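You operate a simulated robot arm through the tools that you are given. There is no shell and no other tool. Be economical: measure what you need, move in short steps, check, and stop when the job is done.

You are at the controls of a simulated robot arm. One attempt, no reset.

Task
Free the green raddle tab from the warp table's raddle.
Fine: draw the green beam peg up, raise the cap, stand the tab on the warp table, lower the cap on the other. Set down upright: what you pick out.
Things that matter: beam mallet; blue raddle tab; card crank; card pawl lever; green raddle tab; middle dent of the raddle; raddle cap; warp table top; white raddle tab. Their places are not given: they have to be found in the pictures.

Only the result counts: the job must be done as asked and must still hold three seconds after the hand-in. Knocking over, shifting, dropping, spilling or breaking anything else fails it. A push-on lid holds only when it is set on centred and level and pressed home; a screw cap is set on level and turned clockwise until tight.

Robot
A 7-joint arm with a two-finger parallel gripper, fixed in place. Base frame: the origin is at the foot of the arm, x ahead of it, y to its left, z up; the work surface is at about z = 0.76. Readings come in m, rad, newtons and seconds.
With the tool pointing down near the work surface it reaches from about 0.2 to 0.74 m from the base axis. Its first joint turns from -2.897 to 2.897 rad. Payload 1.57 kg.
The tool frame sits at the grasp point between the pads (the TCP): z along the fingers, y along the line on which they close. The tips reach 0.03 m beyond it. The gripper opens to 0.11 m. The fingers are 0.024 m wide and 0.012 m thick; the gripper's body (0.048 by 0.112 m) begins 0.078 m behind the TCP.
Orientation is told as [roll, pitch, yaw] about the base's x, y, z axes, in that order, counted from this pose: with the fingers straight down and closing along the base's y, the tool's x points along the base's -x, its y along +y and its z along -z.

Tools
- The arm moves only by the tool step_arm. Its argument "rows" is a list of rows, each a list of 6 numbers: the shift along the base's x, y, z in m, then the turn, a rotation vector about the base's x, y, z in rad. In form: [[dx, dy, dz, rx, ry, rz], ...]. A call has 1 to 20 rows; each row is the pose to reach, as a shift and turn from the pose commanded when the call began. "fingers" is the gripper command, from -1 (fully open) to 1 (shut), values between in proportion, set as the call begins (left out, the last holds). A row lasts 0.2 s, in which the tool goes at most 0.05 m and 0.15 rad; a call with a longer step from one row to the next is refused whole, and so is a gripper value outside its range. Where a pose cannot be reached the arm comes as near as it can. A force on the tool above 90 N (or 10 N above the force at the start of the call, whichever is more), or a blocked arm, ends the call early, and 0.2 s more pass. The fingers move at their own pace (about 0.045 m/s each) and stop on an object; they squeeze with about 33 N. The grip force told is the motor's: it shows also when the fingers shut on nothing. Time passes only in rows, and 0.2 s behind the last, so rows that repeat a pose let the fingers close. The reply holds the time, the measured pose of the TCP, the force on the tool along the base axes, the opening and the grip force, in the units named above and with some noise, with the torque about the TCP (base axes, N m) and any sound that the robot's microphone picked up.
- Cameras (640 x 400 px; columns grow to the right, rows downward): "scene" is fixed at [0.3922, 0.5027, 1.5247]; the picture's right is [-0.92, -0.39, 0.00], its down [-0.35, 0.83, -0.43] and it looks along [0.17, -0.39, -0.90] (base axes); focal length 254 px, centre (320, 200). "wrist" rides on the gripper at [0.07, 0.016, -0.141] in the tool frame; the picture's right is [-0.23, 0.97, 0.00], its down [-0.85, -0.20, -0.48] and it looks along [-0.47, -0.11, 0.88] (tool axes); focal length 222 px, centre (320, 200).
- camera(camera): a new picture of that camera. The clock stands still meanwhile.
- raise_lower(by): slides the trunk up (or, below 0, down) by that many m; the arm rides with it, the base frame stays. It gives what a move gives, with no picture.
- pixel_to_xyz(camera, pixels): there is no depth. For up to 12 entries [column, row, z] of the newest picture of that camera ("zoom" is the newest enlarged one), the place [x, y] in the base frame at which the ray of that pixel passes the height z, good to about 0.002 m, but the place of the scene camera against the robot may be out by one fixed shift of up to 0.025 m in any direction. The clock stands still meanwhile.
- enlarge(camera, box): a new picture of the part [left, top, right, bottom] of that camera's present view, enlarged. The clock stands still meanwhile.
- job_done(): hands the job in; it is judged then, once.

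Work in short steps. Measure before you move; look again where a grasp or a placing could have gone wrong, and mend it. You have 80 turns and 46 pictures in all, those below and enlarged ones among them. Open the gripper and draw the arm clear of the work before you hand the job in, unless the task says otherwise; then end with one line.

The tools are called as name(argument=value, ...) on one line, values as JSON. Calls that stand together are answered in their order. step_arm: Moves the arm, as the interface text tells. Its arguments: {"type":"object","properties":{"rows":{"type":"array","items":{"type":"array","items":{"type":"number"}}},"fingers":{"type":"number"}},"required":["rows"]} The other tools are called the same way: raise_lower (by) slides the trunk up or down; camera (camera) takes a picture; pixel_to_xyz (camera, pixels) gives the place at which the rays of pixels pass given heights; enlarge (camera, box) takes an enlarged picture of a part of a camera's view; job_done () hands the job in.

At the start:

```text
clock: 0.0
ee_pos: [0.4095, -0.0074, 1.0973]
ee_rot: [0.0, 0.001, -0.001]
force: [0.0, 0.3, 0.2]
moment: [0.02, 0.0, 0.01]
opening: 0.1099
gripper_force: 0.2
trunk travel left (down, up): [-0.525, 0.065]
```

scene: 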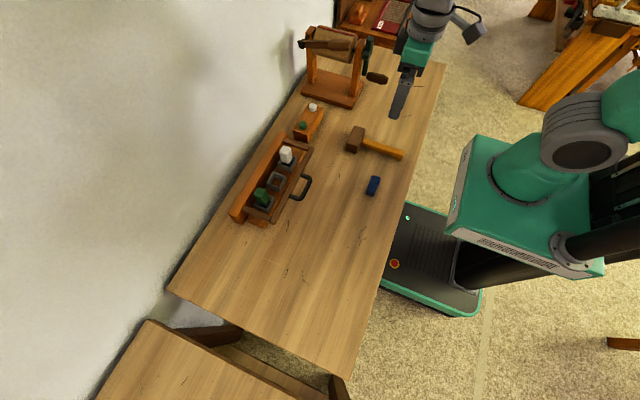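
wrist: 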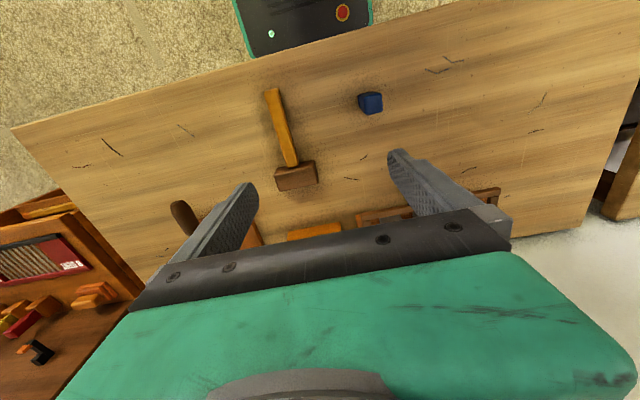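

The raddle is around scene px (270,180), with pegs on a wooden block near (308,120). I enlarge both areas for detail.

enlarge(camera="scene", box=[220, 90, 340, 235])

enlarge(camera="scene", box=[280, 10, 420, 200])

```text
2.76 times, centred on (280, 162) of scene
```

zoom: 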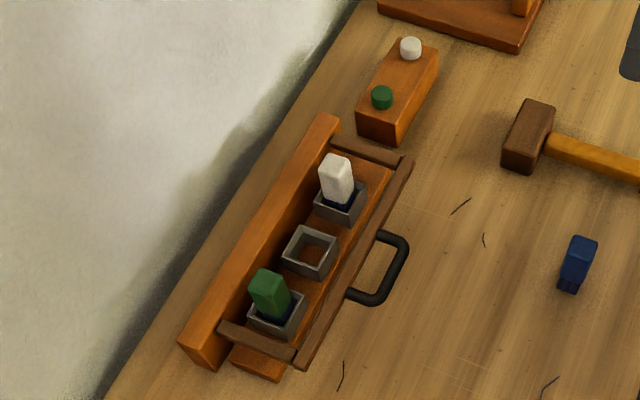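

```text
2.11 times, centred on (350, 105) of scene
```

zoom: 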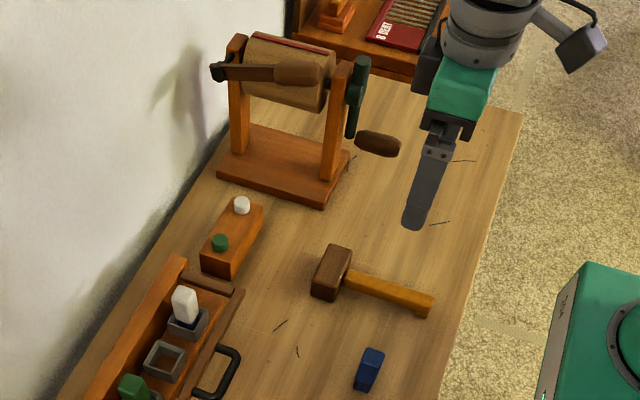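

The brown frame with the black handle around the tabs looks like the hinged cap; the green peg is at about px (302,125) of the scene. I get rough locations.

pixel_to_xyz(camera="scene", pixels=[[302, 125, 0.82], [312, 106, 0.82], [262, 195, 0.83], [288, 153, 0.83], [306, 188, 0.8], [277, 181, 0.79], [338, 80, 0.78], [372, 185, 0.77], [357, 137, 0.78], [238, 218, 0.8], [300, 140, 0.8], [400, 155, 0.77]])

```text
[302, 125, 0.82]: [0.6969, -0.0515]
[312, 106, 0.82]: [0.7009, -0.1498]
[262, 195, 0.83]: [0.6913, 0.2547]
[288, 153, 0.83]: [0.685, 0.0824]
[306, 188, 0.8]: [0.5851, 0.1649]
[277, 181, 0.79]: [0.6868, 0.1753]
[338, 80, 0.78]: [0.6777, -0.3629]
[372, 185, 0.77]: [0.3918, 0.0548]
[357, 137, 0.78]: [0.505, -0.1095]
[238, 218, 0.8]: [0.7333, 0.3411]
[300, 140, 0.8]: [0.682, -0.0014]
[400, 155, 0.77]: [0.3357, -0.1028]
```

Next I move forward and left to view the raddle with the wrist camera.

step_arm(rows=[[0.04, 0.02, 0, 0, 0, 0], [0.07, 0.06, 0, 0, 0, 0], [0.1, 0.1, 0, 0, 0, 0], [0.13, 0.13, 0, 0, 0, 0], [0.13, 0.13, 0, 0, 0, 0]])

camera(camera="wrist")

```text
clock: 1.2
ee_pos: [0.5401, 0.1226, 1.0986]
ee_rot: [-0.001, -0.001, -0.001]
force: [0.8, -0.3, -0.3]
moment: [-0.01, 0.0, 0.0]
opening: 0.1101
gripper_force: 0.1
trunk travel left (down, up): [-0.525, 0.065]
```

```text
41 pictures are left
```

wrist: 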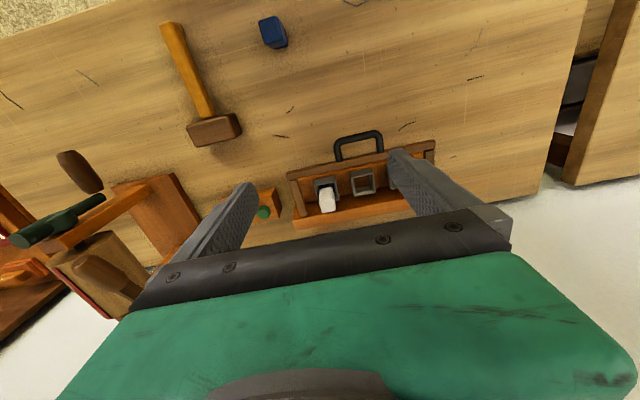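

The raddle lies between the fingers at about (350,190). I enlarge it.

enlarge(camera="wrist", box=[240, 110, 450, 240])

pixel_to_xyz(camera="wrist", pixels=[[264, 212, 0.82], [327, 200, 0.84], [363, 182, 0.8], [359, 134, 0.8], [335, 152, 0.77], [382, 147, 0.77], [287, 175, 0.8], [433, 143, 0.8], [274, 32, 0.78]])

```text
3.05 times, centred on (345, 175) of wrist
```

zoom: 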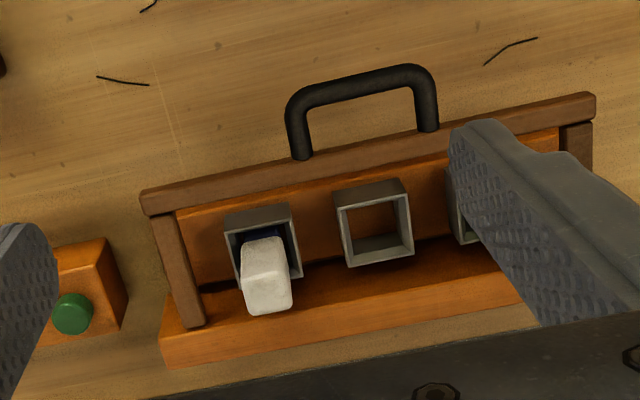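

```text
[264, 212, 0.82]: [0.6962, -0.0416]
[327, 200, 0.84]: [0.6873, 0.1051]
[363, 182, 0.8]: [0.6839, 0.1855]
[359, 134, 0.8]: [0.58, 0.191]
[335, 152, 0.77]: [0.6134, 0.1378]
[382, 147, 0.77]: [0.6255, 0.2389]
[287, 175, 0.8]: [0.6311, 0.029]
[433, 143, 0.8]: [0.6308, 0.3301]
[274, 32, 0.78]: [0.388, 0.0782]
```

I need heights, so I take a lower, more sidelong view by backing off and pitching the tool forward.

step_arm(rows=[[-0.03, 0.02, -0.03, 0, -0.12, 0], [-0.06, 0.04, -0.06, 0, -0.24, 0], [-0.09, 0.05, -0.09, 0, -0.36, 0], [-0.12, 0.06, -0.1, 0, -0.48, 0], [-0.14, 0.06, -0.1, 0, -0.6, 0], [-0.14, 0.06, -0.1, 0, -0.7, 0], [-0.14, 0.06, -0.1, 0, -0.7, 0]])

camera(camera="wrist")

```text
clock: 2.8
ee_pos: [0.3998, 0.1834, 0.9989]
ee_rot: [0.0, -0.699, -0.002]
force: [0.0, 0.2, -0.4]
moment: [0.01, 0.01, 0.03]
opening: 0.1101
gripper_force: 0.0
trunk travel left (down, up): [-0.525, 0.065]
```

```text
39 pictures are left
```

wrist: 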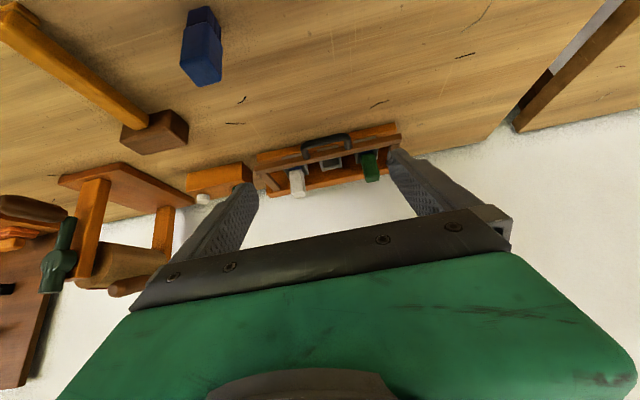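

enlarge(camera="wrist", box=[170, 110, 420, 220])

```text
2.56 times, centred on (295, 165) of wrist
```

zoom: 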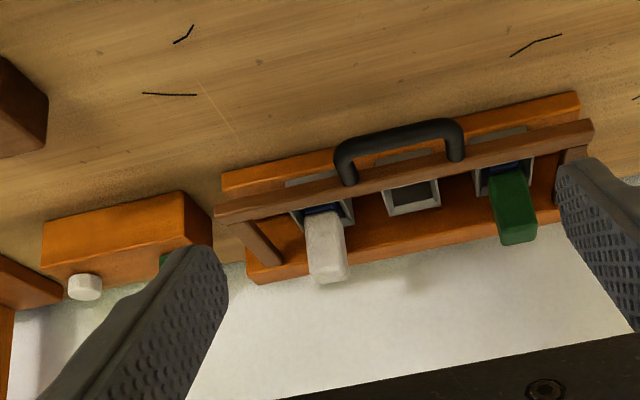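

I query rays of this zoom at two heights to triangulate with the first view.

pixel_to_xyz(camera="zoom", pixels=[[217, 212, 0.8], [593, 126, 0.8], [402, 130, 0.8], [455, 158, 0.8], [350, 182, 0.8], [517, 238, 0.85], [328, 277, 0.85], [410, 197, 0.8], [85, 290, 0.82], [222, 178, 0.77], [578, 96, 0.77], [250, 275, 0.8]])

```text
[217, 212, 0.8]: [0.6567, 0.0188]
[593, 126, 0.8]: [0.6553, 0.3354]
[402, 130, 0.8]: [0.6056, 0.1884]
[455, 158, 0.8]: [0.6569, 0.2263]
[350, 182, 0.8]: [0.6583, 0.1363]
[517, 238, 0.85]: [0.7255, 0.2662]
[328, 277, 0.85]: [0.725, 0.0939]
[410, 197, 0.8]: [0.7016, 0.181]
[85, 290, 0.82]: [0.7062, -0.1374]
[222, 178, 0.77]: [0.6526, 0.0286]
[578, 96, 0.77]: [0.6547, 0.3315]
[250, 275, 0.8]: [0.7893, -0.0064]
```

Triangulated: bar z≈0.82, handle grip at (0.582, 0.184, 0.817), tabs tops z≈0.873 with green at (0.675, 0.259). Now I go to look at the pegs.

step_arm(rows=[[0.02, -0.04, 0, 0, 0.12, 0], [0.04, -0.08, 0, 0, 0.24, 0], [0.07, -0.11, 0, 0, 0.36, 0], [0.1, -0.14, 0, 0, 0.48, 0], [0.13, -0.17, 0, 0, 0.6, 0], [0.16, -0.2, 0, 0, 0.7, 0], [0.16, -0.22, 0, 0, 0.7, 0], [0.16, -0.22, 0, 0, 0.7, 0]])

camera(camera="wrist")

```text
clock: 4.6
ee_pos: [0.5585, -0.0401, 0.9981]
ee_rot: [0.0, 0.0, 0.0]
force: [-0.1, -0.5, -0.2]
moment: [0.0, -0.01, 0.03]
opening: 0.1101
gripper_force: 0.1
trunk travel left (down, up): [-0.525, 0.065]
```

```text
37 pictures are left
```

wrist: 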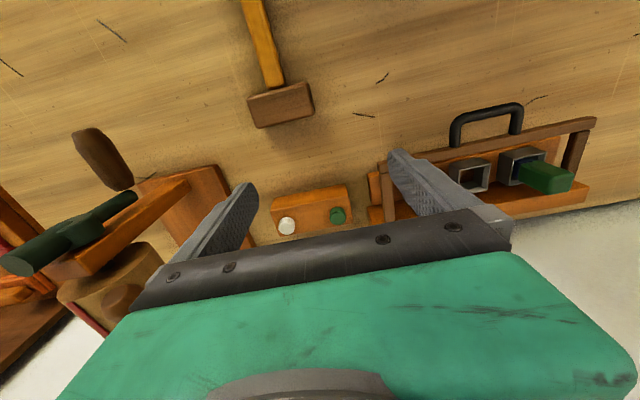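

Pegs at (337,216) and (287,226). I take a zoom, and query them for triangulation.

enlarge(camera="wrist", box=[250, 170, 370, 245])

pixel_to_xyz(camera="wrist", pixels=[[337, 214, 0.83], [287, 226, 0.83], [271, 204, 0.8], [346, 185, 0.8], [548, 178, 0.85]])

step_arm(rows=[[-0.04, 0.01, 0, 0, -0.12, 0], [-0.08, 0.02, 0, 0, -0.24, 0], [-0.12, 0.02, 0, 0, -0.36, 0], [-0.14, 0.02, 0, 0, -0.48, 0], [-0.14, 0.02, 0, 0, -0.48, 0]])

enlarge(camera="wrist", box=[230, 110, 430, 240])

```text
5.33 times, centred on (310, 208) of wrist
```

zoom: 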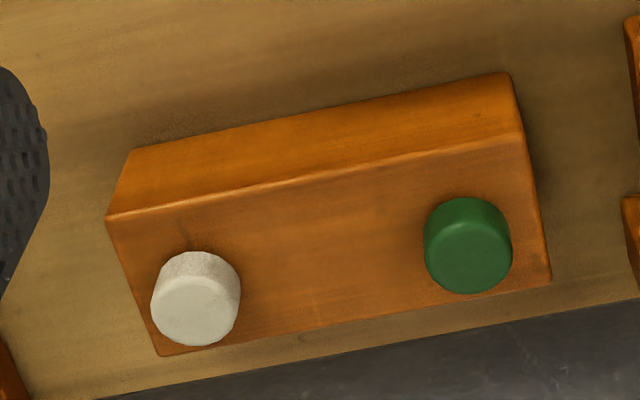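

```text
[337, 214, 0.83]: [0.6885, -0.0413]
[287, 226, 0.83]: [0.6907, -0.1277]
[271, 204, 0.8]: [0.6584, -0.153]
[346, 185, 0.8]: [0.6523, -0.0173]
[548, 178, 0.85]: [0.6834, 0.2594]
```

```text
clock: 5.8
ee_pos: [0.4179, -0.0198, 0.9969]
ee_rot: [0.0, -0.482, -0.001]
force: [-0.2, -0.4, 1.2]
moment: [0.0, -0.03, -0.01]
opening: 0.1099
gripper_force: 0.1
trunk travel left (down, up): [-0.525, 0.065]
```

```text
3.08 times, centred on (330, 175) of wrist
```

zoom: 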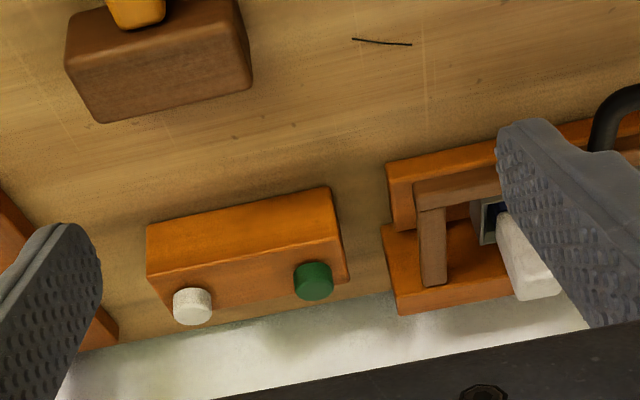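

I get rays for the peg tops and block edges in this second view.

pixel_to_xyz(camera="zoom", pixels=[[315, 288, 0.83], [192, 312, 0.83], [150, 278, 0.8], [340, 237, 0.8], [147, 224, 0.76], [330, 187, 0.76], [350, 278, 0.8]])

```text
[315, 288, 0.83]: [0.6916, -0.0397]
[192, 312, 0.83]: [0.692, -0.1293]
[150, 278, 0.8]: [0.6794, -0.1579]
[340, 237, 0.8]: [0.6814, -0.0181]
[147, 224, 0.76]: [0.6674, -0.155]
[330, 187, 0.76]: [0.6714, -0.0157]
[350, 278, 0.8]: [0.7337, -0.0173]
```

Green peg ≈ (0.703, −0.040), top ≈ 0.824. I move above it with the gripper at ~0.06 m and check.

step_arm(fingers=-0.1, rows=[[0.045, 0, 0, 0, 0.12, 0], [0.09, 0, 0, 0, 0.24, 0], [0.13, -0.01, 0, 0, 0.36, 0], [0.17, -0.02, 0, 0, 0.482, 0], [0.21, -0.02, -0.02, 0, 0.482, 0], [0.25, -0.02, -0.05, 0, 0.482, 0], [0.282, -0.02, -0.08, 0, 0.482, 0], [0.282, -0.02, -0.09, 0, 0.482, 0], [0.282, -0.02, -0.09, 0, 0.482, 0]])

camera(camera="wrist")

```text
clock: 7.8
ee_pos: [0.7026, -0.0383, 0.9079]
ee_rot: [0.001, 0.002, 0.0]
force: [-0.5, -0.7, -0.1]
moment: [-0.01, 0.03, 0.03]
opening: 0.0604
gripper_force: 0.0
trunk travel left (down, up): [-0.525, 0.065]
```

```text
34 pictures are left
```

wrist: 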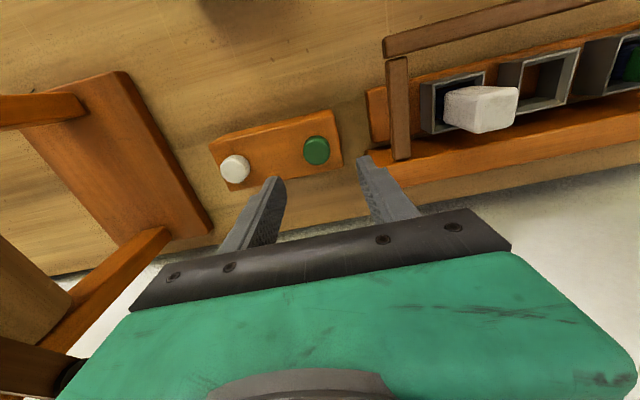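

Peg top at (317,150). I query it, plus the edges of the peg/block, from this close view.

pixel_to_xyz(camera="wrist", pixels=[[317, 152, 0.825], [317, 152, 0.815], [236, 170, 0.825], [209, 142, 0.813], [335, 110, 0.813], [344, 162, 0.813], [228, 190, 0.813], [481, 123, 0.873], [399, 160, 0.8], [386, 60, 0.82]])

enlarge(camera="wrist", box=[200, 90, 400, 215])

```text
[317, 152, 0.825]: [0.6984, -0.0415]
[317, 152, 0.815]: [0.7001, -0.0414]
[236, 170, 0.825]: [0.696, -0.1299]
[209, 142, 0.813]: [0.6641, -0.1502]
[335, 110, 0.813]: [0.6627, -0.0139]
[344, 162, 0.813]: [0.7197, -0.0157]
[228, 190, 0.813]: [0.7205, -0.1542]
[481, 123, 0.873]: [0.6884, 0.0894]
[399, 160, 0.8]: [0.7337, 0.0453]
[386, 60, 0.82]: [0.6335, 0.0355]
```

```text
3.20 times, centred on (300, 152) of wrist
```

zoom: 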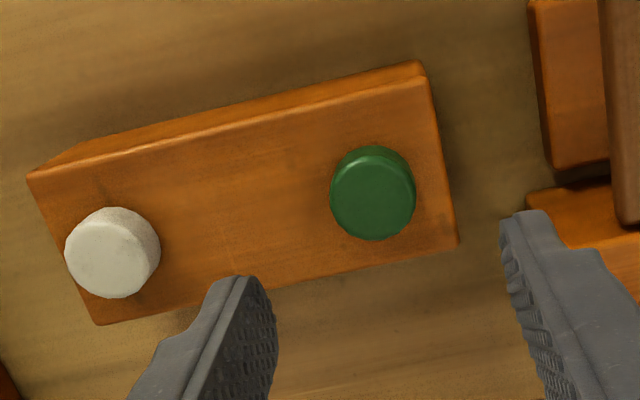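

I centre on the peg (0.696, −0.041) and descend so the tips sit near z≈0.816.

step_arm(rows=[[-0.006, -0.0025, -0.02, 0, 0, 0], [-0.006, -0.0025, -0.04, 0, 0, 0], [-0.006, -0.0025, -0.055, 0, 0, 0], [-0.006, -0.0025, -0.061, 0, 0, 0], [-0.006, -0.0025, -0.061, 0, 0, 0]])

enlarge(camera="wrist", box=[220, 90, 420, 215])

```text
clock: 9.0
ee_pos: [0.6953, -0.0411, 0.8475]
ee_rot: [0.0, 0.001, -0.001]
force: [-1.1, -0.8, 0.7]
moment: [0.01, -0.01, -0.04]
opening: 0.0604
gripper_force: 0.1
trunk travel left (down, up): [-0.525, 0.065]
```

```text
3.20 times, centred on (320, 152) of wrist
```

zoom: 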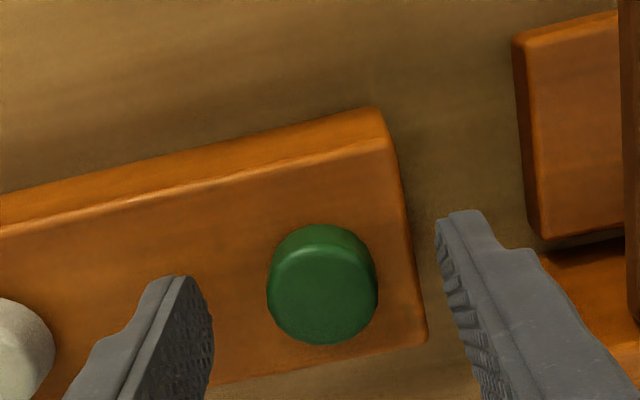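

Peg is well between the fingers. I lower a touch and close.

step_arm(fingers=1, rows=[[0, 0, -0.003, 0, 0, 0], [0, 0, -0.003, 0, 0, 0], [0, 0, -0.003, 0, 0, 0], [0, 0, -0.003, 0, 0, 0], [0, 0, -0.003, 0, 0, 0]])

```text
clock: 10.2
ee_pos: [0.6957, -0.0405, 0.8445]
ee_rot: [-0.001, 0.003, 0.0]
force: [0.5, 1.1, -1.0]
moment: [0.04, -0.1, 0.01]
opening: 0.0272
gripper_force: 37.8
trunk travel left (down, up): [-0.525, 0.065]
```

Gripped at 0.027 m, matching the peg diameter. I draw it up slowly.

step_arm(rows=[[0, 0, 0.006, 0, 0, 0], [0, 0, 0.012, 0, 0, 0], [0, 0, 0.018, 0, 0, 0], [0, 0, 0.022, 0, 0, 0]])

enlarge(camera="wrist", box=[220, 90, 420, 215])

```text
clock: 11.2
ee_pos: [0.6946, -0.0413, 0.8661]
ee_rot: [-0.002, 0.004, 0.0]
force: [-1.6, 4.9, -7.5]
moment: [0.19, 0.68, -0.09]
opening: 0.0272
gripper_force: 38.2
trunk travel left (down, up): [-0.525, 0.065]
```

```text
3.20 times, centred on (320, 152) of wrist
```

zoom: 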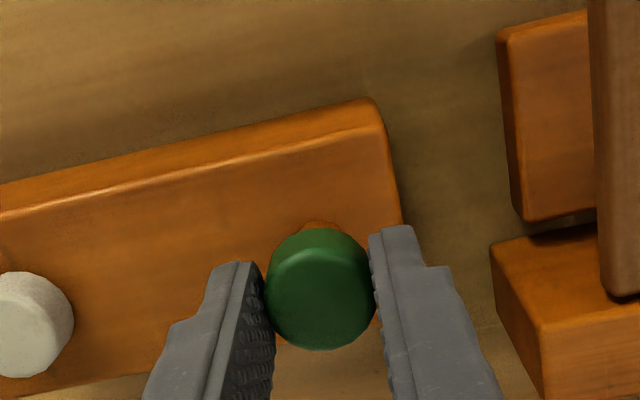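

The peg has risen ~22 mm with 7.5 N resistance; an orange stem shows beneath. I continue gently to find its stop.

step_arm(rows=[[0, 0, 0.004, 0, 0, 0], [0, 0, 0.008, 0, 0, 0], [0, 0, 0.012, 0, 0, 0]])

enlarge(camera="wrist", box=[220, 90, 420, 215])

```text
clock: 12.0
ee_pos: [0.6951, -0.0406, 0.8715]
ee_rot: [0.0, 0.012, 0.0]
force: [1.3, 8.3, -35.4]
moment: [0.21, -0.03, 0.03]
opening: 0.028
gripper_force: 38.5
trunk travel left (down, up): [-0.525, 0.065]
```

```text
3.20 times, centred on (320, 152) of wrist
```

zoom: 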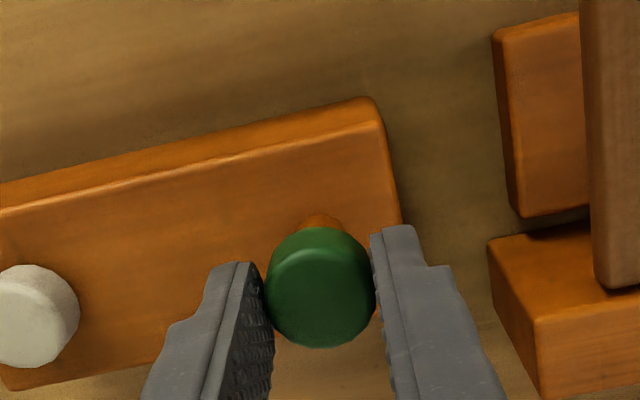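

Hit the end stop (35 N) at ~25 mm lift. I relax the pull, open, back straight up and check whether the peg stays raised.

step_arm(rows=[[0, 0, -0.006, 0, 0, 0], [0, 0, -0.006, 0, 0, 0]])

step_arm(fingers=-0.1, rows=[[0, 0, 0, 0, 0, 0], [0, 0, 0, 0, 0, 0], [0, 0, 0, 0, 0, 0], [0, 0, 0.03, 0, 0, 0], [0, 0, 0.06, 0, 0, 0], [0, 0, 0.06, 0, 0, 0]])

camera(camera="wrist")

```text
clock: 12.6
ee_pos: [0.6945, -0.039, 0.8726]
ee_rot: [-0.001, 0.003, 0.0]
force: [-10.4, 8.4, -11.0]
moment: [0.29, 1.27, 0.03]
opening: 0.027
gripper_force: 37.8
trunk travel left (down, up): [-0.525, 0.065]
```

```text
clock: 14.0
ee_pos: [0.6945, -0.0402, 0.9306]
ee_rot: [-0.001, 0.001, 0.0]
force: [0.8, 1.1, -0.3]
moment: [-0.02, -0.01, -0.03]
opening: 0.0605
gripper_force: 0.0
trunk travel left (down, up): [-0.525, 0.065]
```

```text
29 pictures are left
```

wrist: 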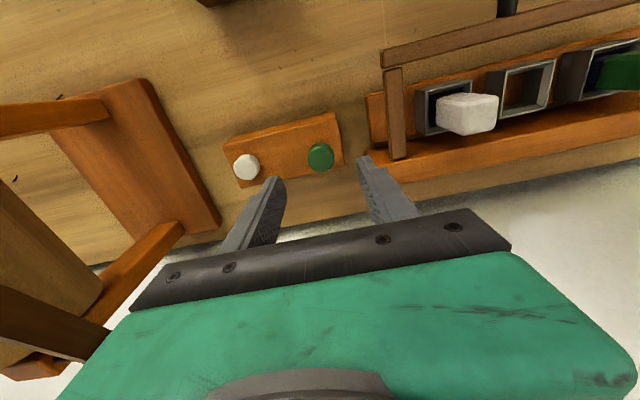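

I check whether the green peg stands raised.

enlarge(camera="wrist", box=[210, 90, 410, 215])

```text
3.20 times, centred on (310, 152) of wrist
```

zoom: 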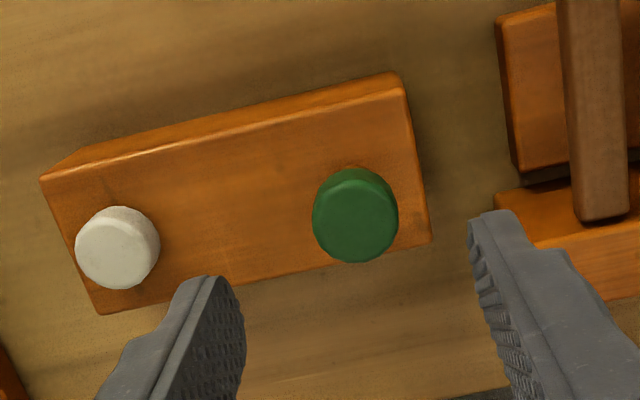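

pixel_to_xyz(camera="zoom", pixels=[[356, 219, 0.825], [356, 219, 0.85], [116, 255, 0.825], [400, 80, 0.813], [430, 240, 0.813]])

enlarge(camera="scene", box=[220, 90, 340, 235])

```text
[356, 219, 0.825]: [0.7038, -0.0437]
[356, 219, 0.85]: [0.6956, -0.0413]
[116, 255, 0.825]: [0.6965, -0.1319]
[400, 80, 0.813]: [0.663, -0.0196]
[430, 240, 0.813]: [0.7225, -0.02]
```

```text
2.76 times, centred on (280, 162) of scene
```

zoom: 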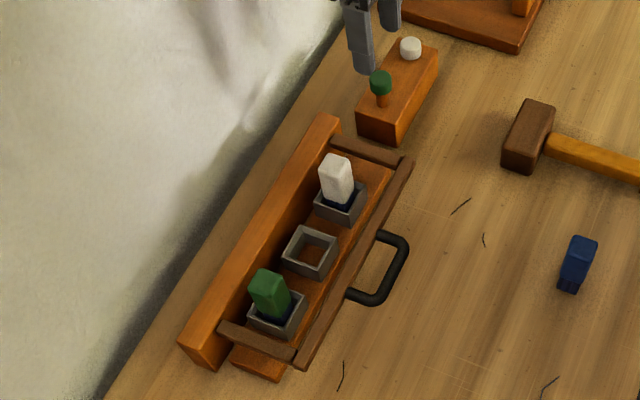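

The peg stays up. Next, the cap handle: I move above (0.582, 0.184), turn the gripper 90° so it closes along x on the handle tube, and look.

step_arm(fingers=0.36, rows=[[-0.03, 0, 0.01, 0, 0, 0], [-0.06, 0.03, 0.01, 0, 0, 0.14], [-0.09, 0.07, 0.01, 0, 0, 0.28], [-0.112, 0.11, 0.01, 0, 0, 0.42], [-0.112, 0.15, 0.01, 0, 0, 0.56], [-0.112, 0.19, 0.01, 0, 0, 0.7], [-0.112, 0.224, 0.01, 0, 0, 0.84], [-0.112, 0.224, 0.01, 0, 0, 0.98], [-0.112, 0.224, 0.01, 0, 0, 1.12], [-0.112, 0.224, 0.01, 0, 0, 1.26], [-0.112, 0.224, 0.0, 0, 0, 1.4], [-0.112, 0.224, -0.02, 0, 0, 1.5], [-0.112, 0.224, -0.02, 0, 0, 1.5708], [-0.112, 0.224, -0.02, 0, 0, 1.5708]])

camera(camera="wrist")

```text
clock: 17.0
ee_pos: [0.5831, 0.1821, 0.9134]
ee_rot: [0.001, 0.002, 1.57]
force: [0.1, -0.2, -0.5]
moment: [-0.02, -0.02, 0.04]
opening: 0.0354
gripper_force: 0.1
trunk travel left (down, up): [-0.525, 0.065]
```

```text
26 pictures are left
```

wrist: 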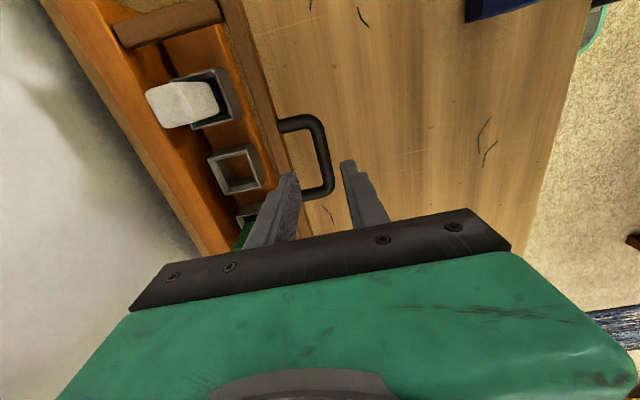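

Handle tube visible at (324,155), legs at (300,122) and (315,190). I query their places and the wall edge.

pixel_to_xyz(camera="wrist", pixels=[[323, 153, 0.813], [318, 125, 0.813], [331, 183, 0.813], [283, 126, 0.813], [306, 192, 0.813], [272, 120, 0.82], [232, 168, 0.812], [40, 5, 0.76], [200, 240, 0.76], [140, 95, 0.8], [113, 20, 0.82], [180, 60, 0.8]])

enlarge(camera="wrist", box=[200, 80, 400, 205])

```text
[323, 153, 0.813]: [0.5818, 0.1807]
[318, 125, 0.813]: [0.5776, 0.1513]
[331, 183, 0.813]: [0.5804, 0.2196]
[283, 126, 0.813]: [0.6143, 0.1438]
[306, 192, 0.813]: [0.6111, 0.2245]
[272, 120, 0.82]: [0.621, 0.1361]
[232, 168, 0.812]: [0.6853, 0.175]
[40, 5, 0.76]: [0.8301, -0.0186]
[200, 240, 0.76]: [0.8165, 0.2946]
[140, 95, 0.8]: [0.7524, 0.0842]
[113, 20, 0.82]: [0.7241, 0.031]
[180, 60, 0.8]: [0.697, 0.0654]
```

```text
3.20 times, centred on (300, 142) of wrist
```

zoom: 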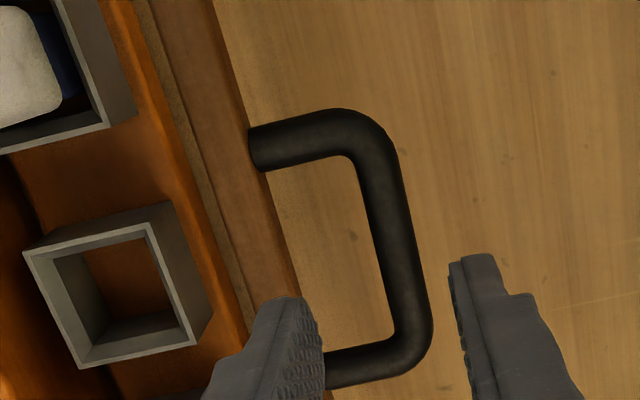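

Handle tube is at x≈0.581, y 0.145–0.224, z≈0.813. I descend with the inner finger in the handle's opening.

step_arm(rows=[[-0.001, 0.002, -0.03, 0, 0, 0], [-0.001, 0.002, -0.06, 0, 0, 0], [-0.001, 0.002, -0.08, 0, 0, 0], [-0.001, 0.002, -0.092, 0, 0, 0], [-0.001, 0.002, -0.092, 0, 0, 0]])

enlarge(camera="wrist", box=[200, 100, 440, 250])

```text
clock: 18.2
ee_pos: [0.584, 0.1867, 0.8236]
ee_rot: [-0.008, 0.0, 1.569]
force: [-2.4, -0.7, 22.1]
moment: [-0.01, -0.73, -0.01]
opening: 0.0335
gripper_force: 0.1
trunk travel left (down, up): [-0.525, 0.065]
```

```text
2.67 times, centred on (320, 175) of wrist
```

zoom: 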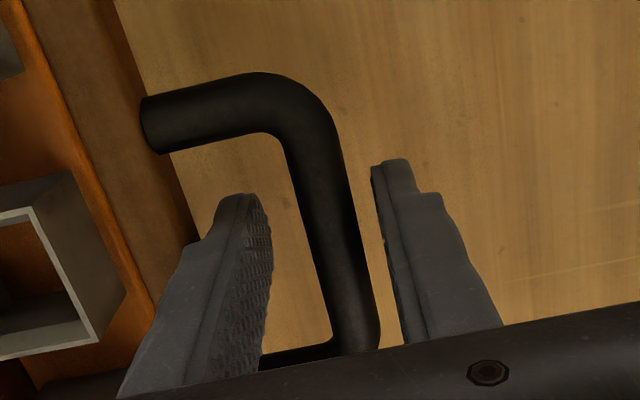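

22 N upward with the torque pointing to the inner finger resting on the bar. I lift, narrow the opening, and shift away from the bar.

step_arm(fingers=0.48, rows=[[0, 0, 0.02, 0, 0, 0], [0, -0.002, 0.03, 0, 0, 0], [-0.003, -0.002, 0.03, 0, 0, 0], [-0.003, -0.002, 0.03, 0, 0, 0]])

enlarge(camera="wrist", box=[200, 100, 440, 250])

```text
clock: 19.2
ee_pos: [0.5785, 0.1823, 0.8515]
ee_rot: [0.0, 0.002, 1.57]
force: [0.4, 0.4, -0.1]
moment: [-0.01, 0.04, -0.02]
opening: 0.0286
gripper_force: 0.1
trunk travel left (down, up): [-0.525, 0.065]
```

```text
2.67 times, centred on (320, 175) of wrist
```

zoom: 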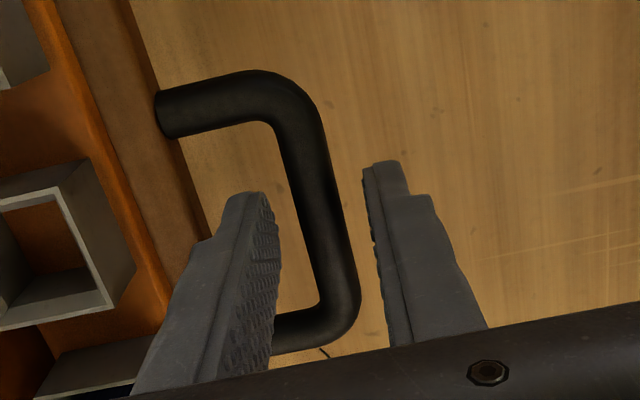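

Tube is now centred between the tips. I descend to z≈0.829.

step_arm(rows=[[-0.002, 0.001, -0.01, 0, 0, 0], [-0.002, 0.001, -0.018, 0, 0, 0], [-0.002, 0.001, -0.023, 0, 0, 0], [-0.002, 0.001, -0.023, 0, 0, 0]])

```text
clock: 20.2
ee_pos: [0.5773, 0.1847, 0.828]
ee_rot: [0.0, 0.001, 1.571]
force: [-0.8, 0.9, -0.1]
moment: [0.0, 0.01, -0.01]
opening: 0.0287
gripper_force: 0.2
trunk travel left (down, up): [-0.525, 0.065]
```

No contact. I close on the handle.

step_arm(fingers=1, rows=[[0, 0, 0, 0, 0, 0], [0, 0, 0, 0, 0, 0], [0, 0, 0, 0, 0, 0]])

```text
clock: 21.0
ee_pos: [0.5809, 0.1841, 0.8303]
ee_rot: [-0.006, 0.001, 1.569]
force: [21.8, -3.3, -0.7]
moment: [-0.07, -0.15, 0.69]
opening: 0.0134
gripper_force: 30.8
trunk travel left (down, up): [-0.525, 0.065]
```

Gripped (0.0134 m). I lift gently along an arc and watch the forces.

step_arm(rows=[[0.003, 0, 0.007, 0, 0, 0], [0.004, 0, 0.014, 0, 0, 0], [0.005, 0, 0.021, 0, 0, 0], [0.006, 0, 0.028, 0, 0, 0]])

```text
clock: 22.0
ee_pos: [0.5816, 0.184, 0.8546]
ee_rot: [0.0, 0.001, 1.571]
force: [16.6, -2.7, -5.3]
moment: [0.24, 0.08, 0.67]
opening: 0.0136
gripper_force: 30.0
trunk travel left (down, up): [-0.525, 0.065]
```

enlarge(camera="scene", box=[220, 90, 340, 235])

```text
2.76 times, centred on (280, 162) of scene
```

zoom: 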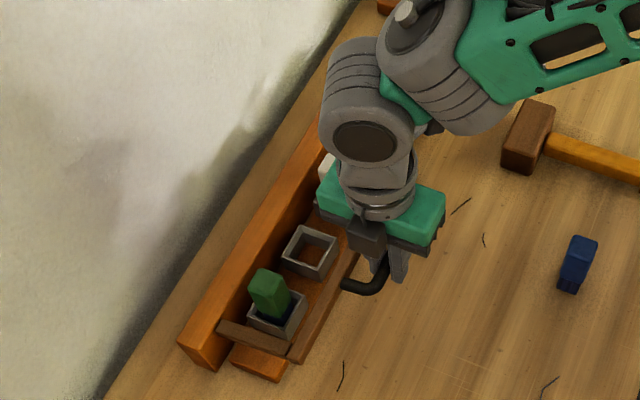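

The cap is swinging up. I continue along the arc about the hinge (≈0.72, 0.81).

step_arm(rows=[[0.004, 0, 0.008, 0, 0, 0], [0.007, 0, 0.016, 0, 0, 0], [0.01, 0, 0.026, 0, 0, 0], [0.015, 0, 0.036, 0, 0, 0], [0.02, 0, 0.045, 0, 0, 0], [0.025, 0, 0.054, 0, 0, 0]])

```text
clock: 23.4
ee_pos: [0.6048, 0.1844, 0.9097]
ee_rot: [0.002, 0.002, 1.572]
force: [-17.7, -6.0, 9.2]
moment: [0.13, 0.28, 0.6]
opening: 0.0135
gripper_force: 30.1
trunk travel left (down, up): [-0.525, 0.065]
```

Reaction points radially outward, so the radius is slightly larger. I continue with the path corrected outward.

step_arm(rows=[[0.003, 0, 0.012, 0, 0, 0], [0.011, 0, 0.022, 0, 0, 0], [0.019, 0, 0.03, 0, 0, 0], [0.027, 0, 0.0366, 0, 0, 0], [0.036, 0, 0.043, 0, 0, 0], [0.045, 0, 0.049, 0, 0, 0]])

```text
clock: 24.8
ee_pos: [0.6535, 0.184, 0.9568]
ee_rot: [0.004, 0.003, 1.569]
force: [6.2, -0.3, -15.3]
moment: [0.2, 0.03, 0.37]
opening: 0.0134
gripper_force: 30.5
trunk travel left (down, up): [-0.525, 0.065]
```

Radius ≈0.146, now θ≈1.04 rad. I go on to about 1.45 rad.

step_arm(rows=[[0.012, 0, 0.003, 0, 0, 0], [0.022, 0, 0.008, 0, 0, 0], [0.032, 0, 0.011, 0, 0, 0], [0.043, 0, 0.0135, 0, 0, 0], [0.055, 0, 0.0155, 0, 0, 0]])

camera(camera="scene")

```text
clock: 26.0
ee_pos: [0.7087, 0.1837, 0.9743]
ee_rot: [-0.003, 0.0, 1.57]
force: [-0.5, 4.5, 5.6]
moment: [0.05, 0.02, 0.07]
opening: 0.0131
gripper_force: 30.1
trunk travel left (down, up): [-0.525, 0.065]
```

```text
21 pictures are left
```

scene: 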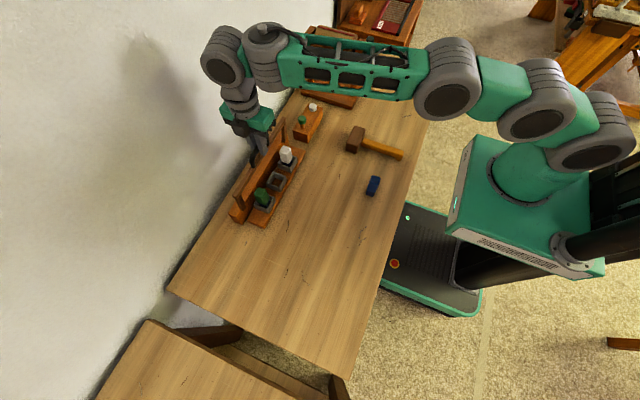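

θ≈1.45 rad. I push on gently past vertical to find a resting stop.

step_arm(rows=[[0.007, 0, 0.0, 0, 0, 0], [0.014, 0, 0.001, 0, 0, 0], [0.021, 0, 0.001, 0, 0, 0], [0.028, 0, 0.001, 0, 0, 0]])

```text
clock: 27.0
ee_pos: [0.7122, 0.1843, 0.9753]
ee_rot: [-0.002, 0.004, 1.571]
force: [-24.7, 17.9, 10.3]
moment: [0.6, 0.31, -0.11]
opening: 0.0137
gripper_force: 29.4
out of reach, approached as far as the arm can: row 2, 3, 4
trunk travel left (down, up): [-0.525, 0.065]
```

Out of reach with the tool vertical. I tilt the tool about the handle (fingers pointing toward the wall), which frees reach.

step_arm(rows=[[-0.006, 0, 0, 0, -0.1, 0], [-0.01, 0, 0, 0, -0.2, 0], [-0.012, 0, -0.001, 0, -0.3, 0], [-0.014, 0, -0.002, 0, -0.4, 0], [-0.014, 0, -0.002, 0, -0.4, 0]])

```text
clock: 28.2
ee_pos: [0.7009, 0.1814, 0.9695]
ee_rot: [-0.401, 0.003, 1.568]
force: [-1.0, 3.0, 0.5]
moment: [-0.09, 0.11, -0.2]
opening: 0.0132
gripper_force: 30.0
trunk travel left (down, up): [-0.525, 0.065]
```

Forces are relaxed, tube at θ≈1.44. I push forward again.

step_arm(rows=[[0.007, 0, 0.001, 0, 0, 0], [0.014, 0, 0.002, 0, 0, 0], [0.021, 0, 0.002, 0, 0, 0], [0.028, 0, 0.002, 0, 0, 0], [0.034, 0, 0.002, 0, 0, 0]])

```text
clock: 29.4
ee_pos: [0.7221, 0.1827, 0.9717]
ee_rot: [-0.378, 0.008, 1.572]
force: [-88.8, 2.3, 6.0]
moment: [0.23, 0.84, -0.4]
opening: 0.0309
gripper_force: 39.6
trunk travel left (down, up): [-0.525, 0.065]
```

Hard stop reached (~0.712). I back off at once.

step_arm(rows=[[-0.012, 0, 0, 0, 0, 0], [-0.024, 0, 0, 0, 0, 0], [-0.026, 0, 0, 0, 0, 0], [-0.026, 0, 0, 0, 0, 0]])

camera(camera="wrist")

```text
clock: 30.4
ee_pos: [0.7114, 0.1813, 0.9684]
ee_rot: [-0.394, 0.003, 1.567]
force: [-1.7, 7.5, -32.5]
moment: [0.07, -0.01, -0.15]
opening: 0.0134
gripper_force: 30.5
trunk travel left (down, up): [-0.525, 0.065]
```

```text
20 pictures are left
```

wrist: 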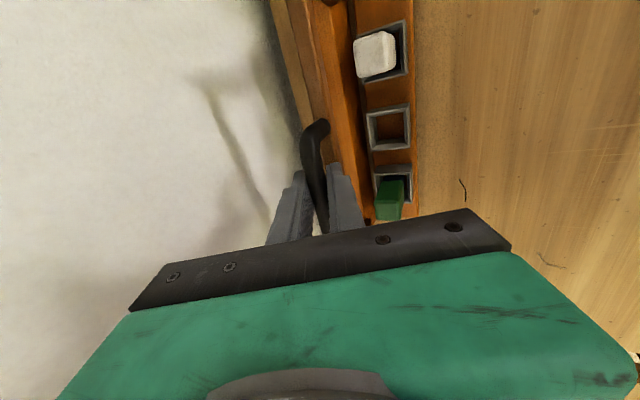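

Still holding the handle near vertical. I relax vertically and open slightly, keeping fingers around it, to see if it stays by itself.

step_arm(fingers=0.3, rows=[[0, 0, -0.003, 0, 0, 0], [-0.002, 0, -0.003, 0, 0, 0], [-0.004, 0, -0.003, 0, 0, 0], [-0.004, 0, -0.003, 0, 0, 0], [-0.004, 0, -0.003, 0, 0, 0]])

enlarge(camera="wrist", box=[240, 90, 400, 240])

```text
clock: 31.6
ee_pos: [0.7062, 0.1821, 0.9716]
ee_rot: [-0.4, 0.003, 1.569]
force: [-0.2, 0.4, -0.9]
moment: [0.0, 0.02, -0.01]
opening: 0.0387
gripper_force: 0.0
trunk travel left (down, up): [-0.525, 0.065]
```

```text
2.67 times, centred on (320, 165) of wrist
```

zoom: 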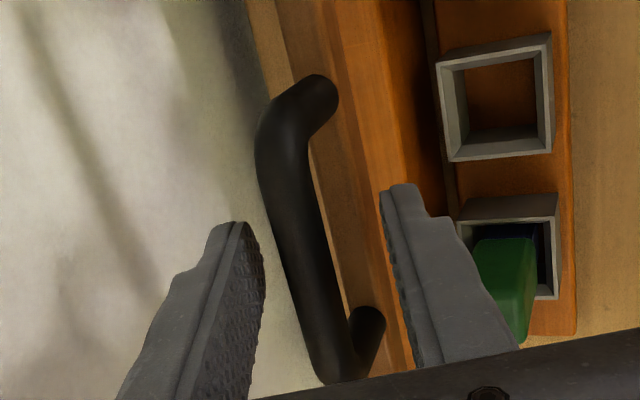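

The cap stands by itself. I withdraw along the finger axis and then untilt clear of it.

step_arm(rows=[[-0.008, 0, 0.019, 0, 0, 0], [-0.016, 0, 0.038, 0, 0, 0], [-0.031, 0, 0.074, 0, 0, 0], [-0.06, 0.0, 0.08, 0, 0, 0], [-0.08, 0.02, 0.08, 0, 0.13, 0], [-0.1, 0.04, 0.08, 0, 0.27, 0], [-0.12, 0.06, 0.08, 0, 0.4, 0]])

step_arm(fingers=-0.1, rows=[[0, 0, 0, 0, 0, -0.14], [0, 0, 0, 0, 0, -0.28], [0, 0, 0, 0, 0, -0.42], [0, 0, 0, 0, 0, -0.56], [0, 0, 0, 0, 0, -0.7], [0, 0, 0, 0, 0, -0.84], [0, 0, 0, 0, 0, -0.98], [0, 0, 0, 0, 0, -1.12], [0, 0, 0, 0, 0, -1.26], [0, 0, 0, 0, 0, -1.4], [0, 0, 0, 0, 0, -1.5], [0, 0, 0, 0, 0, -1.57], [0, 0, 0, 0, 0, -1.57]])

step_arm(rows=[[0.0, 0.005, -0.02, 0, -0.12, 0], [0.01, 0.01, -0.05, 0, -0.25, 0], [0.02, 0.017, -0.08, 0, -0.3, 0], [0.02, 0.017, -0.08, 0, -0.3, 0]])

camera(camera="wrist")

```text
clock: 33.2
ee_pos: [0.5866, 0.2424, 1.0489]
ee_rot: [0.002, 0.002, 1.571]
force: [0.2, -0.4, 0.4]
moment: [-0.02, 0.01, -0.01]
opening: 0.0382
gripper_force: 0.0
trunk travel left (down, up): [-0.525, 0.065]
```

```text
clock: 36.0
ee_pos: [0.5847, 0.2425, 1.0511]
ee_rot: [0.0, 0.004, -0.001]
force: [0.3, 0.6, 0.0]
moment: [0.07, 0.02, 0.02]
opening: 0.0605
gripper_force: 0.1
trunk travel left (down, up): [-0.525, 0.065]
```

```text
clock: 37.0
ee_pos: [0.6049, 0.2599, 0.971]
ee_rot: [-0.001, -0.299, -0.001]
force: [-0.1, -0.7, -0.2]
moment: [0.03, 0.02, 0.01]
opening: 0.0605
gripper_force: 0.2
trunk travel left (down, up): [-0.525, 0.065]
```

```text
18 pictures are left
```

wrist: 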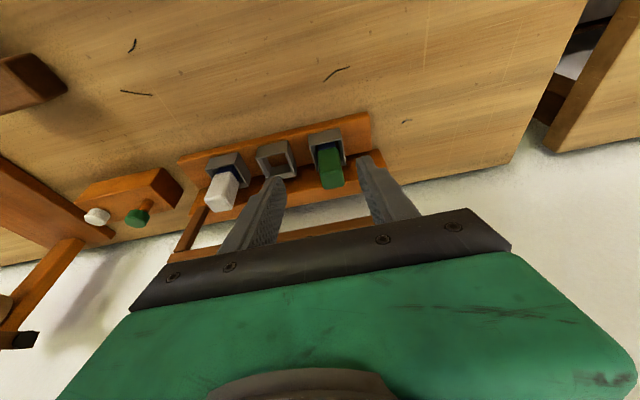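

The cap stays up; the green tab is at (330,165). I zoom and localise it.

enlarge(camera="wrist", box=[240, 110, 400, 210])

pixel_to_xyz(camera="wrist", pixels=[[332, 182, 0.873], [332, 182, 0.86], [327, 143, 0.812]])

```text
4.00 times, centred on (320, 160) of wrist
```

zoom: 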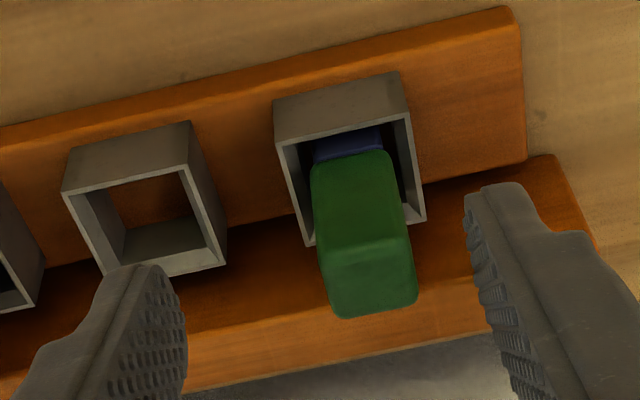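

```text
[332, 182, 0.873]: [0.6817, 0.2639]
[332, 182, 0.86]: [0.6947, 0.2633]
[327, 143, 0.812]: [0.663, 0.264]
```

Tab centre ≈ (0.68, 0.263), width ≈0.03. I approach with pads astride the tab, tips staying above the socket rim.

step_arm(rows=[[0.03, 0.003, -0.03, 0, 0, 0], [0.055, 0.003, -0.06, 0, 0, 0], [0.067, 0.003, -0.085, 0, 0, 0], [0.067, 0.003, -0.1, 0, 0, 0], [0.067, 0.003, -0.1, 0, 0, 0]])

enlarge(camera="wrist", box=[220, 110, 420, 235])

```text
clock: 38.2
ee_pos: [0.6718, 0.2608, 0.8717]
ee_rot: [0.0, -0.301, -0.001]
force: [-0.4, -0.4, -0.2]
moment: [0.02, -0.02, 0.02]
opening: 0.0605
gripper_force: 0.0
trunk travel left (down, up): [-0.525, 0.065]
```

```text
3.20 times, centred on (320, 172) of wrist
```

zoom: 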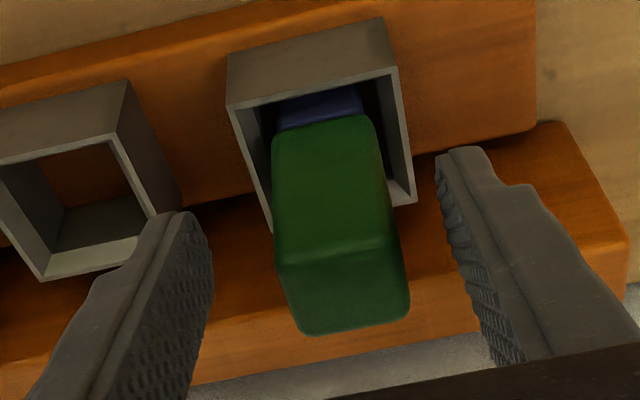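

Well centred. I go down 14 mm more and close.

step_arm(rows=[[0.001, 0.001, -0.007, 0, 0, 0], [0.001, 0.001, -0.014, 0, 0, 0], [0.001, 0.001, -0.014, 0, 0, 0]])

step_arm(fingers=1, rows=[[0, 0, 0, 0, 0, 0], [0, 0, 0, 0, 0, 0], [0, 0, 0, 0, 0, 0], [0, 0, 0, 0, 0, 0]])

```text
clock: 39.0
ee_pos: [0.6726, 0.2628, 0.8563]
ee_rot: [0.001, -0.301, 0.0]
force: [-0.5, 0.2, 0.3]
moment: [0.0, 0.01, -0.01]
opening: 0.0603
gripper_force: 0.1
trunk travel left (down, up): [-0.525, 0.065]
```

```text
clock: 40.0
ee_pos: [0.6728, 0.2629, 0.8574]
ee_rot: [-0.001, -0.298, 0.0]
force: [-0.1, 0.2, 0.2]
moment: [0.04, -0.04, 0.02]
opening: 0.0293
gripper_force: 33.0
trunk travel left (down, up): [-0.525, 0.065]
```

Gripped at 0.029 m. I lift slowly straight up.

step_arm(rows=[[0, 0, 0.006, 0, 0, 0], [0, 0, 0.012, 0, 0, 0], [0, 0, 0.02, 0, 0, 0], [0, 0, 0.03, 0, 0, 0], [0, 0, 0.045, 0, 0, 0], [0, 0, 0.07, 0, 0, 0]])

camera(camera="wrist")

```text
clock: 41.4
ee_pos: [0.6722, 0.2641, 0.9243]
ee_rot: [0.0, -0.3, 0.0]
force: [0.3, 0.3, -1.8]
moment: [0.02, -0.02, 0.01]
opening: 0.029
gripper_force: 33.1
trunk travel left (down, up): [-0.525, 0.065]
```

```text
15 pictures are left
```

wrist: 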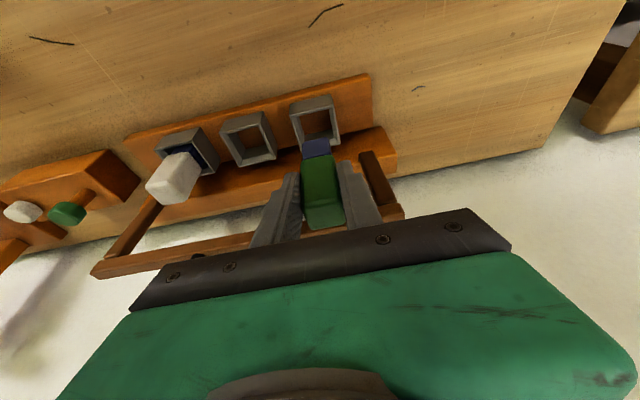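

Tab is out. I carry it to the free table at about (0.48, 0.30) and lower to z≈0.86.

step_arm(rows=[[-0.03, 0.0, 0.01, 0, 0, 0], [-0.07, 0.01, 0.01, 0, 0, 0], [-0.115, 0.02, 0.01, 0, 0, 0], [-0.155, 0.03, 0, 0, 0, 0], [-0.19, 0.036, -0.02, 0, 0, 0], [-0.19, 0.036, -0.045, 0, 0, 0], [-0.19, 0.036, -0.063, 0, 0, 0], [-0.19, 0.036, -0.063, 0, 0, 0]])

enlarge(camera="scene", box=[220, 90, 380, 235])

enlarge(camera="wrist", box=[220, 110, 420, 235])

```text
clock: 43.2
ee_pos: [0.4859, 0.299, 0.8609]
ee_rot: [-0.002, -0.299, 0.001]
force: [0.2, 0.2, -0.5]
moment: [-0.04, 0.0, 0.01]
opening: 0.0292
gripper_force: 33.4
trunk travel left (down, up): [-0.525, 0.065]
```

```text
2.76 times, centred on (300, 162) of scene
```

zoom: 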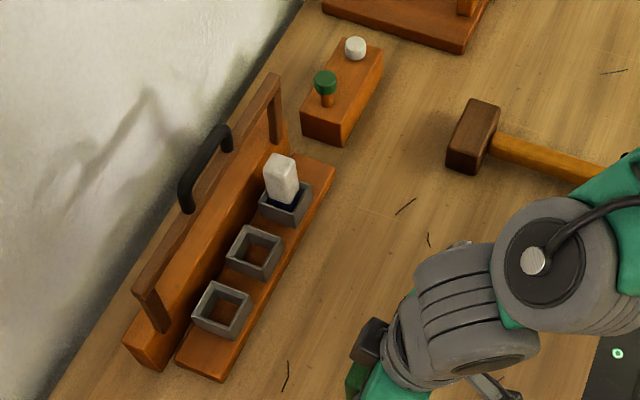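

```text
3.20 times, centred on (320, 172) of wrist
```

zoom: 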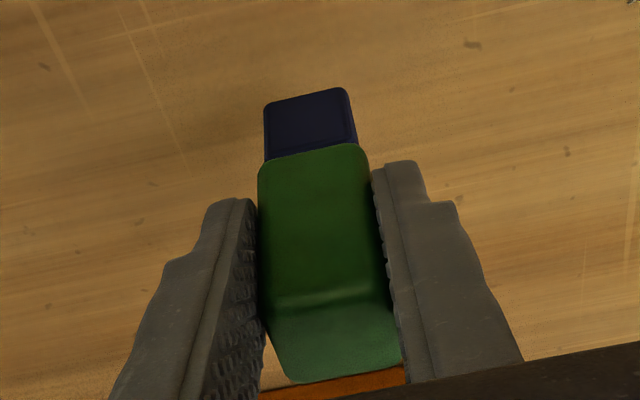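

Tab held straight above clear table. I lower in small steps until contact.

step_arm(rows=[[0, 0, -0.004, 0, 0, 0], [0, 0, -0.008, 0, 0, 0], [0, 0, -0.012, 0, 0, 0], [0, 0, -0.015, 0, 0, 0], [0, 0, -0.018, 0, 0, 0], [0, 0, -0.021, 0, 0, 0], [0, 0, -0.024, 0, 0, 0], [0, 0, -0.027, 0, 0, 0], [0, 0, -0.03, 0, 0, 0]])

```text
clock: 45.2
ee_pos: [0.4824, 0.2998, 0.8351]
ee_rot: [0.002, -0.3, 0.001]
force: [-2.1, -0.5, 10.0]
moment: [-0.07, 0.08, -0.01]
opening: 0.029
gripper_force: 33.2
trunk travel left (down, up): [-0.525, 0.065]
```

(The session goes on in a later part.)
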